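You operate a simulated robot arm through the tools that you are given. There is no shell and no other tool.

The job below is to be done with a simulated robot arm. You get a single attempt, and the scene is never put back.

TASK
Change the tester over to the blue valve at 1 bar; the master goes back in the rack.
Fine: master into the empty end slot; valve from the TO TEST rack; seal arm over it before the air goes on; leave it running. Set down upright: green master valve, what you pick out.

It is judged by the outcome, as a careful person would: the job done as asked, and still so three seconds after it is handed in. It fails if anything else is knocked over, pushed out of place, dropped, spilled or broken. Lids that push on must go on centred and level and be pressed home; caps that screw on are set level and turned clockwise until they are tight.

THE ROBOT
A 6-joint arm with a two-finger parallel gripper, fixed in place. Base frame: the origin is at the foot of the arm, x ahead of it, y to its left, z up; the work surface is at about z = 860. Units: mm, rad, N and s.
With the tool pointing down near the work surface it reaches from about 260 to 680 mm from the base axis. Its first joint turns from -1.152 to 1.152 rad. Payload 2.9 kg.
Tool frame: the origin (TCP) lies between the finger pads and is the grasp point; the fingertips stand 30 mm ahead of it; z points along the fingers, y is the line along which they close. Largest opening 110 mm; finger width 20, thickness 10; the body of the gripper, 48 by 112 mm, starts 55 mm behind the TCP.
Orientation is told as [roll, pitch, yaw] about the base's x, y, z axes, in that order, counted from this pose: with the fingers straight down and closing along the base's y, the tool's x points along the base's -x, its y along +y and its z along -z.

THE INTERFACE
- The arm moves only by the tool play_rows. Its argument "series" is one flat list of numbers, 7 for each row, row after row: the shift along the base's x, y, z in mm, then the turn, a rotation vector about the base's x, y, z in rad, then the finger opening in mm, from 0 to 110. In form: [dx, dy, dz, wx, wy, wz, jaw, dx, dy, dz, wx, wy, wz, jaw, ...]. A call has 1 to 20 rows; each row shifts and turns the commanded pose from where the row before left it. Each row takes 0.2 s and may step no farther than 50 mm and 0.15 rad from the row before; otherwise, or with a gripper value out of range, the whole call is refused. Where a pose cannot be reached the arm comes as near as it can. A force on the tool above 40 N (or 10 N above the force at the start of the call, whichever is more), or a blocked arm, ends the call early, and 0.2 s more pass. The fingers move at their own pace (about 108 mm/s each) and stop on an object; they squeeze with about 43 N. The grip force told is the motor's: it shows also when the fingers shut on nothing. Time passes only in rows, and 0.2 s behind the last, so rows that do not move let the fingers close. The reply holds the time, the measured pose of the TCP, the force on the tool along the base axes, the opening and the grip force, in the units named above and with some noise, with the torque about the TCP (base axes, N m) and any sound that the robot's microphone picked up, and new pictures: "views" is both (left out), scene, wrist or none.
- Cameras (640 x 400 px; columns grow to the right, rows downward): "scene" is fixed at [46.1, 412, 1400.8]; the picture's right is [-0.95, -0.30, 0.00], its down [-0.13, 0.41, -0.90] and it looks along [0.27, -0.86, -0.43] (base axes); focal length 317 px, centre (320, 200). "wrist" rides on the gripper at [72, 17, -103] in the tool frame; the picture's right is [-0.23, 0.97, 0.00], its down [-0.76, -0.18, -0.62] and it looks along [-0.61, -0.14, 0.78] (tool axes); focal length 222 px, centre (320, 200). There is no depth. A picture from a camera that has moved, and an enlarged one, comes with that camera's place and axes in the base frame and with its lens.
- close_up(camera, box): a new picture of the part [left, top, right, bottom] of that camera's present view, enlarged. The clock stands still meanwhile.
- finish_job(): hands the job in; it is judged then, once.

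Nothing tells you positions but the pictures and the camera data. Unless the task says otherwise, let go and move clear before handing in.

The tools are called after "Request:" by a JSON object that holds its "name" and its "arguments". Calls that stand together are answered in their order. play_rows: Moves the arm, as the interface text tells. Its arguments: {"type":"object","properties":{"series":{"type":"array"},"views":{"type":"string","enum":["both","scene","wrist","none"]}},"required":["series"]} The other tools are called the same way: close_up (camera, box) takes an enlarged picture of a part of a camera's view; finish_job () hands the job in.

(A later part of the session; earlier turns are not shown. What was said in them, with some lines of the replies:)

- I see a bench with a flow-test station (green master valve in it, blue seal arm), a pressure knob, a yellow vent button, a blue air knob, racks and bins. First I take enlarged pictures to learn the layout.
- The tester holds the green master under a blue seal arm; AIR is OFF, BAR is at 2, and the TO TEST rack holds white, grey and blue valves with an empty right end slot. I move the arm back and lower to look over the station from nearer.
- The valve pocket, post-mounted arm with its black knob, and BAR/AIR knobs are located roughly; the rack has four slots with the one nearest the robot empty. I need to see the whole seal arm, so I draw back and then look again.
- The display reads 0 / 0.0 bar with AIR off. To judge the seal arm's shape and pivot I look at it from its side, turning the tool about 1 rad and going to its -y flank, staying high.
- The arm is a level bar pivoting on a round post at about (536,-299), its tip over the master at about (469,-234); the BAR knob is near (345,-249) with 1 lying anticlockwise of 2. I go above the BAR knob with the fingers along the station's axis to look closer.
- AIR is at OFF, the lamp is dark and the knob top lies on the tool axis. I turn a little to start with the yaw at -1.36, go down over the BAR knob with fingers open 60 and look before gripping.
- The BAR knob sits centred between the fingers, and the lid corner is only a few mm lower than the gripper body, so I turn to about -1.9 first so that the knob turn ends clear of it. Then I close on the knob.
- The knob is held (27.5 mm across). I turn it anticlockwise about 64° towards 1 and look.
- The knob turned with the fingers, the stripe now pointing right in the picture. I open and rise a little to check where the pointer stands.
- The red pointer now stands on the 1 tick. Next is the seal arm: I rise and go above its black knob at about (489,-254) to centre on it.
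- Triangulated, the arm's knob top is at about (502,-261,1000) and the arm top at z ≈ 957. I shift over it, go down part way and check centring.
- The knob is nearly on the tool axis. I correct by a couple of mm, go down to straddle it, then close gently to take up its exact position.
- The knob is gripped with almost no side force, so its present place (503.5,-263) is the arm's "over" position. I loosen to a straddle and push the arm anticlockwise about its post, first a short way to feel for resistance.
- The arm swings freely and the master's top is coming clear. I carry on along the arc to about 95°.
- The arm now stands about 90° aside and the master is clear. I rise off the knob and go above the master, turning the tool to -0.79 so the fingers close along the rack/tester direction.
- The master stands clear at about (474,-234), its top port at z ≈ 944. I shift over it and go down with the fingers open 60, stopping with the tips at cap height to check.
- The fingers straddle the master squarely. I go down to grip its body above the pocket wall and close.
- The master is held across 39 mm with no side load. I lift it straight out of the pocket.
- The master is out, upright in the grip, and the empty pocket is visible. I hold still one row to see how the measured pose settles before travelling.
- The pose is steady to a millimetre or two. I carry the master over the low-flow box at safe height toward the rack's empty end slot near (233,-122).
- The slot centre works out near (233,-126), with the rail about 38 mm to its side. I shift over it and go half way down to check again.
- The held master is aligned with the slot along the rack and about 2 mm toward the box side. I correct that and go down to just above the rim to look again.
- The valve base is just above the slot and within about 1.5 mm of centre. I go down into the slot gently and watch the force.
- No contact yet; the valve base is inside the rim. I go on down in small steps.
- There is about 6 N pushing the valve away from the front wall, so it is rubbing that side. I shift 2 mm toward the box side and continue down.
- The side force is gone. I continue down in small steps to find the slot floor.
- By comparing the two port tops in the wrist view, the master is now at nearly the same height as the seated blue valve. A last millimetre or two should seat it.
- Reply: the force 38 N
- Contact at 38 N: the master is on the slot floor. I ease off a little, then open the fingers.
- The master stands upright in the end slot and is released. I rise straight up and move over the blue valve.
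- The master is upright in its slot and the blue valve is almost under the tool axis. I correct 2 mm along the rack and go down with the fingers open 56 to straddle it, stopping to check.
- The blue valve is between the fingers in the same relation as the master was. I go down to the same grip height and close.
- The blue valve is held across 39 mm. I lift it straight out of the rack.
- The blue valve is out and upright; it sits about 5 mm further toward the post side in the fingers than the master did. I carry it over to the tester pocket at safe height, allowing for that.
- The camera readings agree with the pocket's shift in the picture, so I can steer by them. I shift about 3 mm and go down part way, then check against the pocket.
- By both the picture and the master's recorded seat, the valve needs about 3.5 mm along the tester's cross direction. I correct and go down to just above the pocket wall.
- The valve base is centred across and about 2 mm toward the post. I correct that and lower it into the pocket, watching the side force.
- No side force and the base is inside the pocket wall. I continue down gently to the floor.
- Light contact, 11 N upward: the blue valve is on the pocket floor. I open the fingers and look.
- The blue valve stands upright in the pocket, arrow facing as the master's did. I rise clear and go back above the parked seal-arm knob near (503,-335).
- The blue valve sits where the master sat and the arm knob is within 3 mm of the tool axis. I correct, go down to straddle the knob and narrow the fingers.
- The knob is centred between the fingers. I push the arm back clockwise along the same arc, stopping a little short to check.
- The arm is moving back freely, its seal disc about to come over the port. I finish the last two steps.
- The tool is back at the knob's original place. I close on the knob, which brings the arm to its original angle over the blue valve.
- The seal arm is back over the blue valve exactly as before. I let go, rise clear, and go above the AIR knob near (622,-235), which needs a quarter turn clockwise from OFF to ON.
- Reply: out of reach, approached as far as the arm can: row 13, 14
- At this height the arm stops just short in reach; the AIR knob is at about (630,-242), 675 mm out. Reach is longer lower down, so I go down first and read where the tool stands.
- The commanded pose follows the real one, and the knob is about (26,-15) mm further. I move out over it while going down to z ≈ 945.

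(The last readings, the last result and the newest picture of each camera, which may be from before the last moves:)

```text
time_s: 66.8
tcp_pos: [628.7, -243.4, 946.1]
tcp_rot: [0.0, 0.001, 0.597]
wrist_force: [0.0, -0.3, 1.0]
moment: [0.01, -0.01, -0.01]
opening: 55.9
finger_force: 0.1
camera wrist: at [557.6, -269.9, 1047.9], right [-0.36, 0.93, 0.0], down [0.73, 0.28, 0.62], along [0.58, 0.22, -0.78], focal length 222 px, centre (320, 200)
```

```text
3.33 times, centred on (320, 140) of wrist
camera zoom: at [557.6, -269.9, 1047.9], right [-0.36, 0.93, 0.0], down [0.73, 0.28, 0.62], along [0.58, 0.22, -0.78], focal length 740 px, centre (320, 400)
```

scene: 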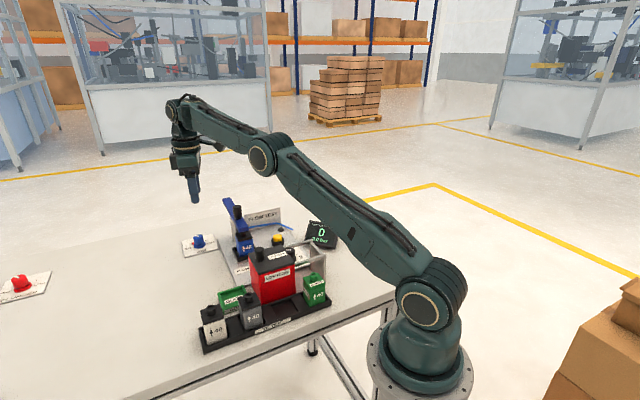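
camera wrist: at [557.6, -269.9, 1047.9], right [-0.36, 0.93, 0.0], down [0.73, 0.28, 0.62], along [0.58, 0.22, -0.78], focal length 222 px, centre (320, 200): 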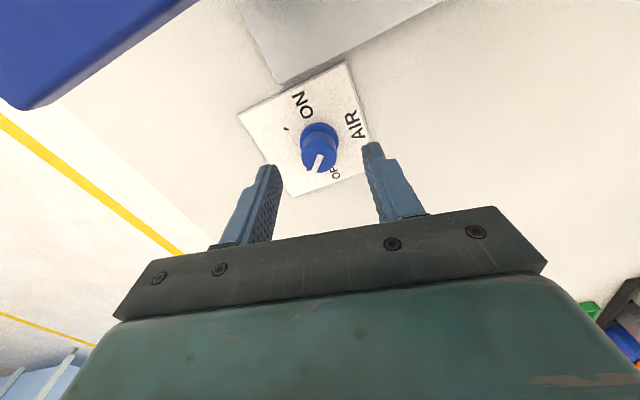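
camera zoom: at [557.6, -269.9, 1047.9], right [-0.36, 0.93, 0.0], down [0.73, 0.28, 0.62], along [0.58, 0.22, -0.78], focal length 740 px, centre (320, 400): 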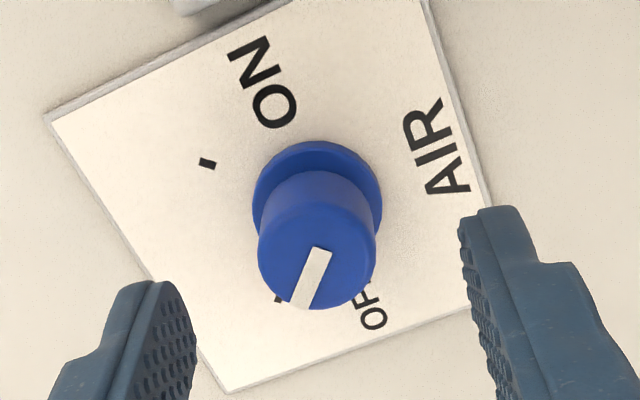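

I can reach it (674 mm out). A 3 mm correction outward puts the tool axis on the knob; I go down around it and look before gripping.

Request:
{"name": "play_rows", "arguments": {"series": [1.5, 0.7, -12, 0, 0, 0, 50, 1.3, 0.7, -14, 0, 0, 0, 50, 0, 0, -12, 0, 0, 0, 50, 0, 0, 0, 0, 0, 0, 50], "views": "both"}}

Request:
{"name": "close_up", "arguments": {"camera": "wrist", "box": [230, 100, 410, 220]}}

```text
time_s: 67.8
tcp_pos: [632.7, -242.3, 907.5]
tcp_rot: [0.001, 0.0, 0.598]
wrist_force: [0.4, -0.8, -1.2]
moment: [0.06, -0.01, 0.03]
opening: 50.2
finger_force: 0.0
camera wrist: at [560.9, -268.2, 1009.4], right [-0.36, 0.93, 0.0], down [0.73, 0.28, 0.62], along [0.58, 0.22, -0.78], focal length 222 px, centre (320, 200)
```

scene: 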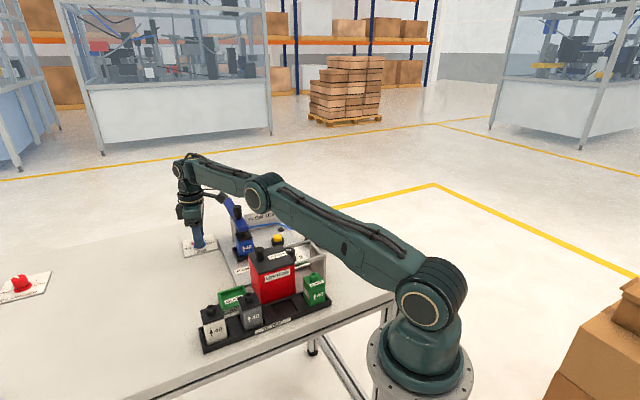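
wrist: 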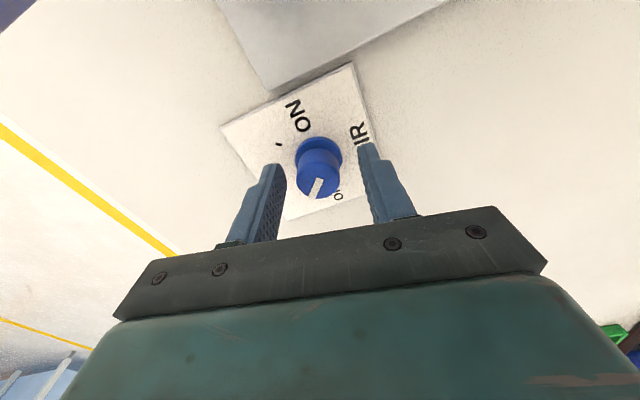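

```text
3.33 times, centred on (320, 160) of wrist
camera zoom: at [560.9, -268.2, 1009.4], right [-0.36, 0.93, 0.0], down [0.73, 0.28, 0.62], along [0.58, 0.22, -0.78], focal length 740 px, centre (320, 333)
```

zoom: 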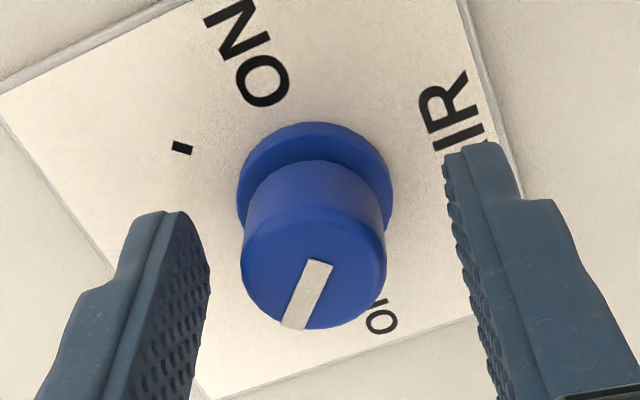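

The AIR knob is centred between the fingers. I lower 3 mm and grip it.

Request:
{"name": "play_rows", "arguments": {"series": [0, 0, -3, 0, 0, 0, 50, 0, 0, 0, 0, 0, 0, 20, 0, 0, 0, 0, 0, 0, 20], "views": "none"}}

```text
time_s: 68.6
tcp_pos: [632.1, -242.8, 904.7]
tcp_rot: [-0.006, -0.002, 0.595]
wrist_force: [15.8, -15.8, -6.8]
moment: [0.14, -0.71, -0.17]
opening: 26.9
finger_force: 44.9
```

The grip pulls sideways by about 22 N, so the knob's centre is a couple of mm to one side. I shift to relieve it before turning.

Request:
{"name": "play_rows", "arguments": {"series": [1.0, -1.5, 0, 0, 0, 0, 20, 0, 0, 0, 0, 0, 0, 20], "views": "none"}}

```text
time_s: 69.2
tcp_pos: [633.1, -243.8, 905.0]
tcp_rot: [0.0, 0.0, 0.595]
wrist_force: [6.9, -12.1, -1.1]
moment: [-0.15, -0.34, -0.42]
opening: 27.0
finger_force: 45.0
```

Request:
{"name": "play_rows", "arguments": {"series": [0.5, -1.3, 0, 0, 0, 0, 20, 0, 0, 0, 0, 0, 0, 20], "views": "wrist"}}

```text
time_s: 69.8
tcp_pos: [633.2, -244.0, 904.8]
tcp_rot: [0.001, 0.0, 0.597]
wrist_force: [-2.1, -2.6, 7.2]
moment: [-0.2, 0.35, -0.5]
opening: 27.0
finger_force: 45.2
camera wrist: at [562.0, -270.0, 1007.2], right [-0.36, 0.93, 0.0], down [0.73, 0.28, 0.62], along [0.58, 0.23, -0.78], focal length 222 px, centre (320, 200)
```

wrist: 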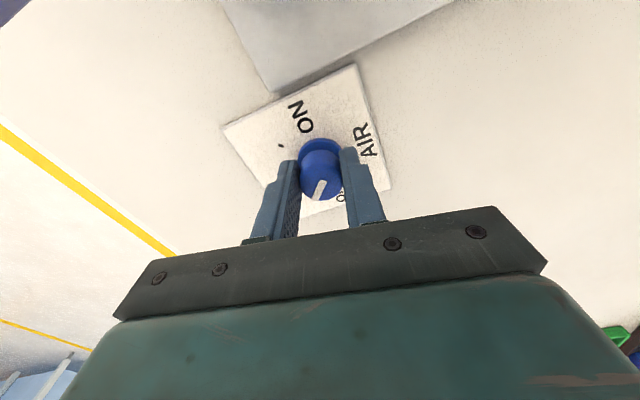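

The side force is relieved and the knob is held. With BAR at 1 and the seal arm over the blue valve, I turn AIR a quarter turn clockwise to ON.

Request:
{"name": "play_rows", "arguments": {"series": [0, 0, 0, 0, 0, -0.1427, 20, 0, 0, 0, 0, 0, -0.1427, 20, 0, 0, 0, 0, 0, -0.1427, 20, 0, 0, 0, 0, 0, -0.1427, 20, 0, 0, 0, 0, 0, -0.1427, 20, 0, 0, 0, 0, 0, -0.1427, 20, 0, 0, 0, 0, 0, -0.1427, 20, 0, 0, 0, 0, 0, -0.1427, 20, 0, 0, 0, 0, 0, -0.1427, 20, 0, 0, 0, 0, 0, -0.1427, 20, 0, 0, 0, 0, 0, -0.1427, 20, 0, 0, 0, 0, 0, 0, 20], "views": "both"}}

Request:
{"name": "close_up", "arguments": {"camera": "scene", "box": [170, 180, 350, 300]}}

Request:
{"name": "close_up", "arguments": {"camera": "wrist", "box": [230, 80, 410, 200]}}

```text
time_s: 72.4
tcp_pos: [634.3, -240.3, 904.2]
tcp_rot: [-0.001, 0.0, -0.966]
wrist_force: [0.7, 33.5, 14.6]
moment: [1.08, 0.28, 0.01]
opening: 26.8
finger_force: 45.4
camera wrist: at [605.3, -169.8, 1006.8], right [0.93, 0.37, 0.0], down [0.29, -0.73, 0.62], along [0.23, -0.58, -0.78], focal length 222 px, centre (320, 200)
```

scene: 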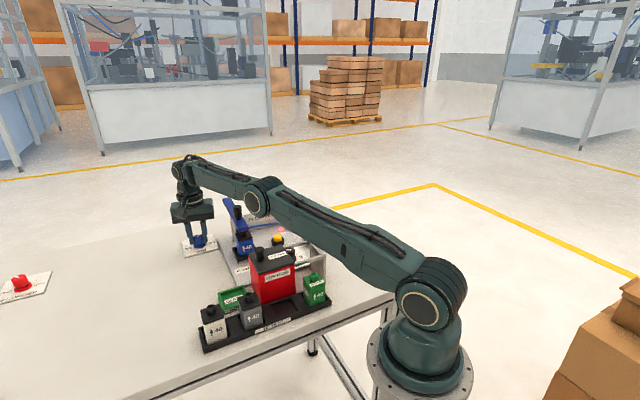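
wrist: 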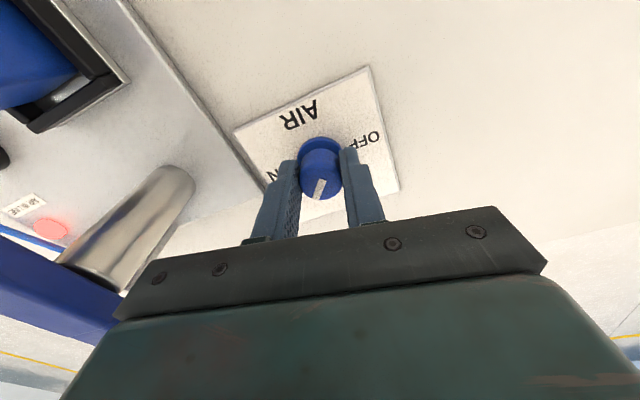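

```text
3.33 times, centred on (260, 240) of scene
camera zoom: at [45.8, 413.0, 1400.5], right [-0.95, -0.3, 0.0], down [-0.13, 0.41, -0.9], along [0.27, -0.86, -0.43], focal length 1058 px, centre (520, 67)
```

zoom: 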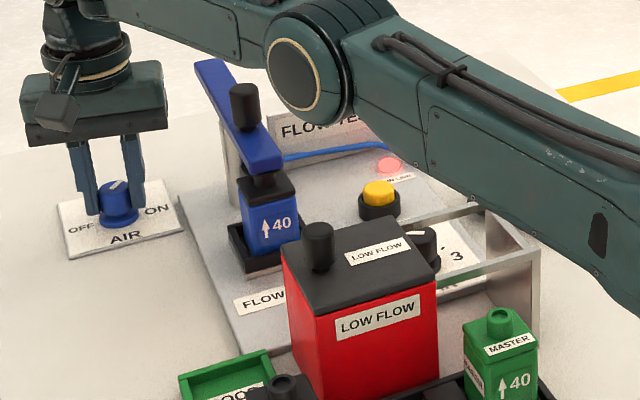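

```text
3.33 times, centred on (320, 140) of wrist
camera zoom: at [605.3, -169.8, 1006.8], right [0.93, 0.37, 0.0], down [0.29, -0.73, 0.62], along [0.23, -0.58, -0.78], focal length 740 px, centre (320, 400)
```

zoom: 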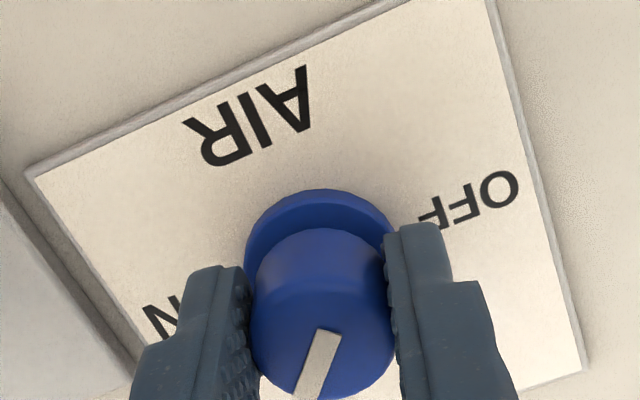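

The AIR IN LINE lamp has lit. There is about 33 N side load on the grip, so I relieve it before opening, then rise and look.

Request:
{"name": "play_rows", "arguments": {"series": [0, 1.5, 0, 0, 0, 0, 20, 0, 1.5, 0, 0, 0, 0, 20, 0, 0, 0, 0, 0, 0, 20], "views": "none"}}

```text
time_s: 73.2
tcp_pos: [633.4, -239.7, 904.3]
tcp_rot: [0.002, -0.001, -0.971]
wrist_force: [2.4, 21.8, 13.2]
moment: [0.44, 0.21, 0.01]
opening: 26.9
finger_force: 44.6
```

Request:
{"name": "play_rows", "arguments": {"series": [0, 2, 0.5, 0, 0, 0, 20, 0, 1.5, 0.5, 0, 0, 0, 20, 0, 0, 0, 0, 0, 0, 20], "views": "none"}}

```text
time_s: 74.0
tcp_pos: [633.3, -239.3, 905.2]
tcp_rot: [0.002, -0.004, -0.976]
wrist_force: [15.7, -1.0, -4.1]
moment: [-1.11, -0.87, 0.03]
opening: 26.7
finger_force: 45.7
```

The load is small enough now. I open the fingers, rise straight up and check the knob, lamp and display.

Request:
{"name": "play_rows", "arguments": {"series": [0, 0, 0, 0, 0, 0, 36, 0, 0, 0, 0, 0, 0, 50, 0, 0, 0, 0, 0, 0, 50, 0, 0, 20, 0, 0, 0, 50, 0, 0, 30, 0, 0, 0, 50], "views": "both"}}

Request:
{"name": "close_up", "arguments": {"camera": "wrist", "box": [230, 80, 410, 200]}}

Request:
{"name": "close_up", "arguments": {"camera": "scene", "box": [170, 180, 350, 300]}}

```text
time_s: 75.2
tcp_pos: [632.2, -238.6, 957.3]
tcp_rot: [0.0, -0.002, -0.973]
wrist_force: [-0.9, 0.0, 1.0]
moment: [-0.03, 0.0, -0.01]
opening: 50.0
finger_force: 0.1
camera wrist: at [604.1, -169.0, 1058.5], right [0.93, 0.36, 0.0], down [0.28, -0.73, 0.62], along [0.22, -0.58, -0.78], focal length 222 px, centre (320, 200)
```

scene: 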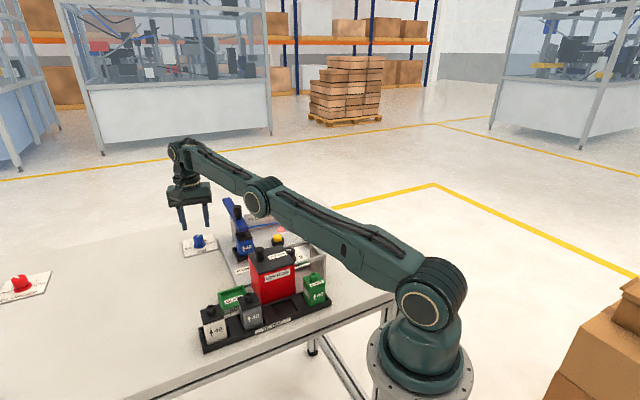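
wrist: 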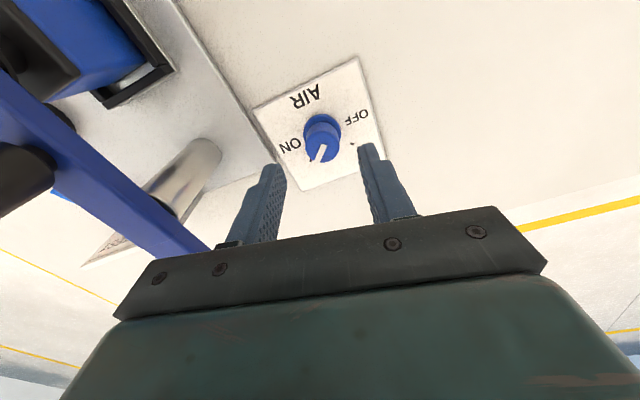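

```text
3.33 times, centred on (320, 140) of wrist
camera zoom: at [604.1, -169.0, 1058.5], right [0.93, 0.36, 0.0], down [0.28, -0.73, 0.62], along [0.22, -0.58, -0.78], focal length 740 px, centre (320, 400)
```

zoom: 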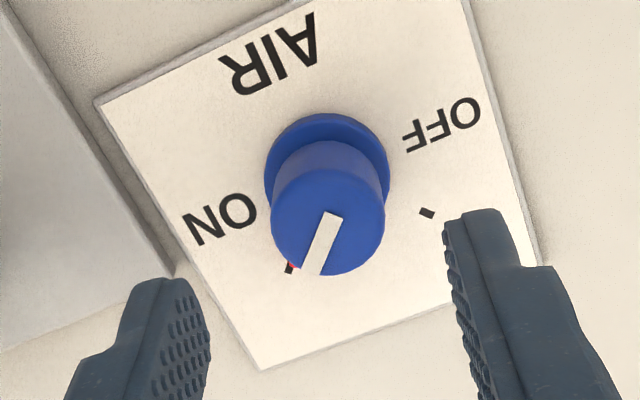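

```text
3.33 times, centred on (260, 240) of scene
camera zoom: at [46.0, 412.1, 1400.8], right [-0.95, -0.3, 0.0], down [-0.13, 0.41, -0.9], along [0.27, -0.86, -0.43], focal length 1058 px, centre (520, 67)
```

zoom: 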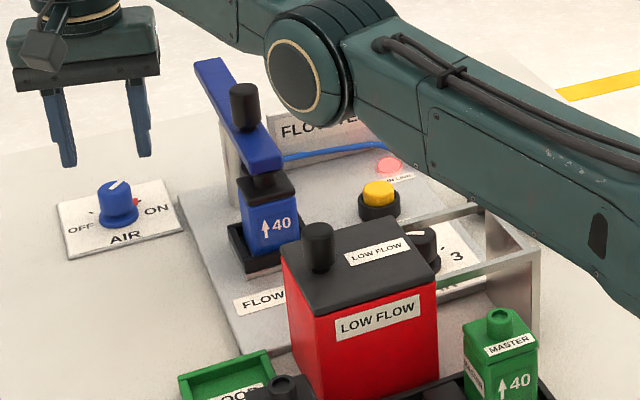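

The AIR pointer is on the ON tick, the lamp is lit and the arm covers the blue valve. I back away upward to the starting pose so that the display can be read.

Request:
{"name": "play_rows", "arguments": {"series": [-15, 10, 40, 0, 0, 0, 50, -15, 10, 40, 0, 0, 0.1, 50, -15, 10, 40, 0, 0, 0.12, 50, -15, 10, 40, 0, 0, 0.12, 50, -30, 22, 30, 0, 0, 0.12, 60, -30, 22, 30, 0, 0, 0.12, 70, -30, 22, 30, 0, 0, 0.12, 80, -25, 22, 22, 0, 0, 0.12, 90, -25, 20, 20, 0, 0, 0.12, 90], "views": "both"}}

Request:
{"name": "close_up", "arguments": {"camera": "scene", "box": [170, 180, 350, 300]}}

Request:
{"name": "close_up", "arguments": {"camera": "wrist", "box": [90, 0, 410, 200]}}

```text
time_s: 77.2
tcp_pos: [432.4, -90.6, 1247.3]
tcp_rot: [-0.001, 0.0, -0.031]
wrist_force: [-0.2, 0.0, 0.4]
moment: [-0.03, -0.01, 0.01]
opening: 90.1
finger_force: 0.1
camera wrist: at [359.7, -71.8, 1349.2], right [0.26, 0.97, 0.0], down [0.76, -0.2, 0.62], along [0.6, -0.16, -0.78], focal length 222 px, centre (320, 200)
```

scene: 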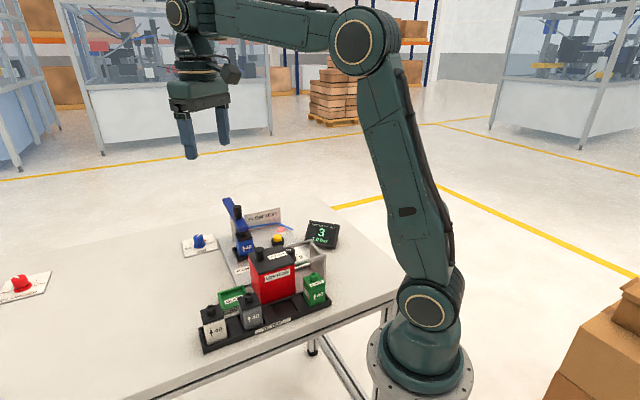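
wrist: 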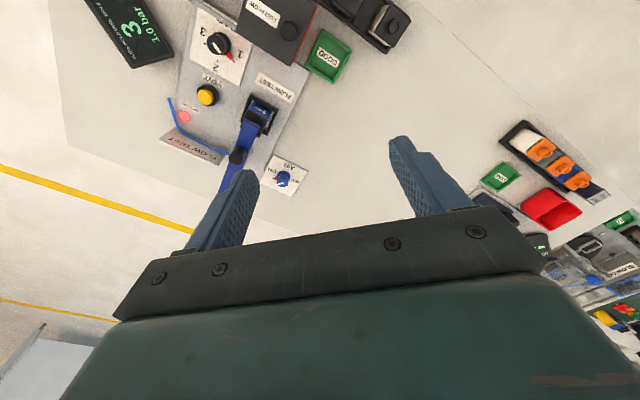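

```text
3.33 times, centred on (260, 240) of scene
camera zoom: at [46.1, 412.1, 1400.8], right [-0.95, -0.3, 0.0], down [-0.13, 0.41, -0.9], along [0.27, -0.86, -0.43], focal length 1058 px, centre (520, 67)
```

zoom: 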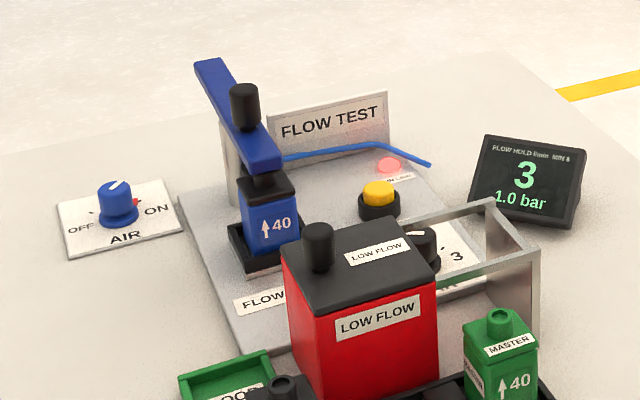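

```text
2.00 times, centred on (250, 100) of wrist
camera zoom: at [359.7, -71.8, 1349.2], right [0.26, 0.97, 0.0], down [0.76, -0.2, 0.62], along [0.6, -0.16, -0.78], focal length 444 px, centre (460, 400)
```

zoom: 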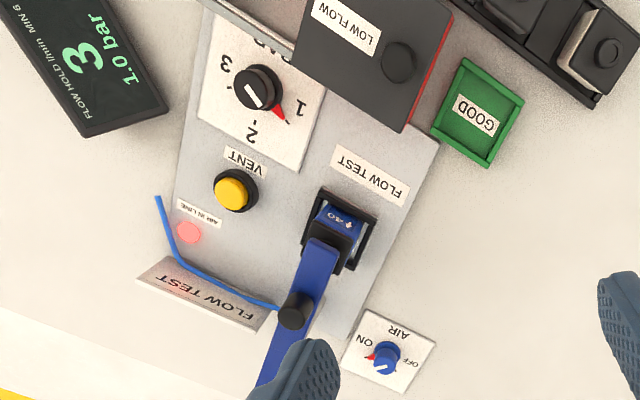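

The display shows 1.0 bar and a flow of 3, with the lamp lit. I wait a little to see whether the reading holds steady.

Request:
{"name": "play_rows", "arguments": {"series": [0, 0, 0, 0, 0, 0, 90, 0, 0, 0, 0, 0, 0, 90, 0, 0, 0, 0, 0, 0, 90, 0, 0, 0, 0, 0, 0, 90, 0, 0, 0, 0, 0, 0, 90, 0, 0, 0, 0, 0, 0, 90, 0, 0, 0, 0, 0, 0, 90, 0, 0, 0, 0, 0, 0, 90, 0, 0, 0, 0, 0, 0, 90, 0, 0, 0, 0, 0, 0, 90, 0, 0, 0, 0, 0, 0, 90, 0, 0, 0, 0, 0, 0, 90, 0, 0, 0, 0, 0, 0, 90, 0, 0, 0, 0, 0, 0, 90, 0, 0, 0, 0, 0, 0, 90], "views": "scene"}}

Request:
{"name": "close_up", "arguments": {"camera": "scene", "box": [290, 205, 350, 255]}}

Request:
{"name": "close_up", "arguments": {"camera": "scene", "box": [190, 190, 350, 360]}}

Request:
{"name": "close_up", "arguments": {"camera": "scene", "box": [210, 190, 270, 265]}}

```text
time_s: 80.4
tcp_pos: [432.7, -91.8, 1246.6]
tcp_rot: [-0.001, 0.001, -0.034]
wrist_force: [0.0, 0.3, -0.2]
moment: [-0.01, -0.03, 0.03]
opening: 90.0
finger_force: 0.1
```

scene: 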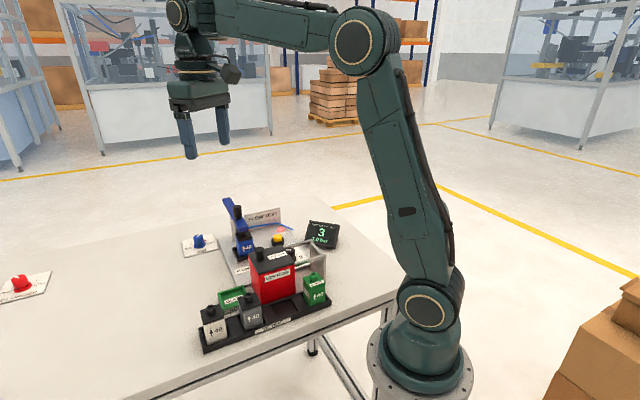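

```text
8.00 times, centred on (320, 230) of scene
camera zoom: at [46.1, 412.0, 1400.8], right [-0.95, -0.3, 0.0], down [-0.13, 0.41, -0.9], along [0.27, -0.86, -0.43], focal length 2538 px, centre (320, -40)
```

zoom: 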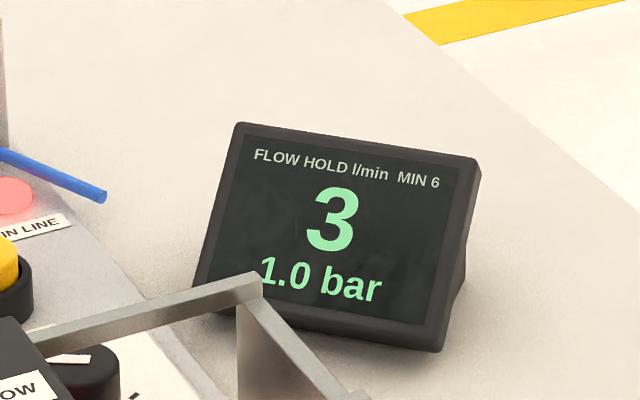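

```text
2.35 times, centred on (270, 275) of scene
camera zoom: at [46.1, 412.0, 1400.8], right [-0.95, -0.3, 0.0], down [-0.13, 0.41, -0.9], along [0.27, -0.86, -0.43], focal length 747 px, centre (438, 24)
```

zoom: 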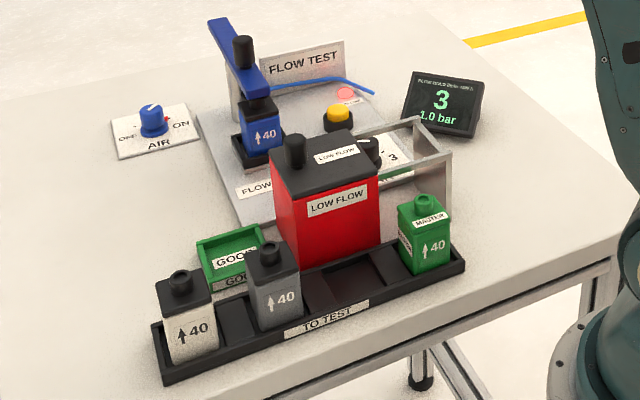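

```text
5.33 times, centred on (240, 228) of scene
camera zoom: at [46.1, 412.0, 1400.8], right [-0.95, -0.3, 0.0], down [-0.13, 0.41, -0.9], along [0.27, -0.86, -0.43], focal length 1692 px, centre (747, 53)
```

zoom: 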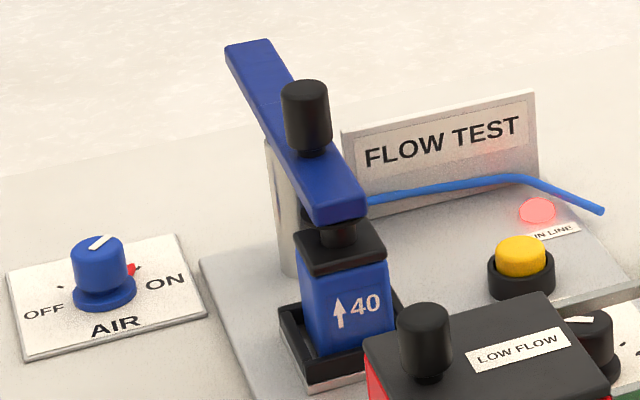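

The tester is running the blue valve at 1.0 bar: AIR is ON with its lamp lit and the seal arm is over the valve. The flow reads a steady 3 l/min, below the "MIN 6" printed on the display. The master stands upright in the rack's end slot, nothing else has moved, and the arm is clear, so I hand the job in.

Request:
{"name": "finish_job", "arguments": {}}

```text
The job is handed in.
```

The tester is changed over to the blue valve and left running at 1.0 bar. I've handed the job in.

- **Master:** the green master valve stands upright in the empty end slot of the TO TEST rack.
- **Blue valve:** it came from the TO TEST rack and stands upright in the tester pocket, with its arrow facing the same way the master's did.
- **Order:** I set BAR to 1 and swung the seal arm back over the valve before turning AIR on.
- **Reading:** the flow held at 3 l/min over the few seconds I watched. The display also says "MIN 6", so this valve may be reading low. You didn't ask for it to be sorted, so I left it running.

Nothing else on the bench was knocked or moved as far as the pictures show. The arm is clear of the bench.
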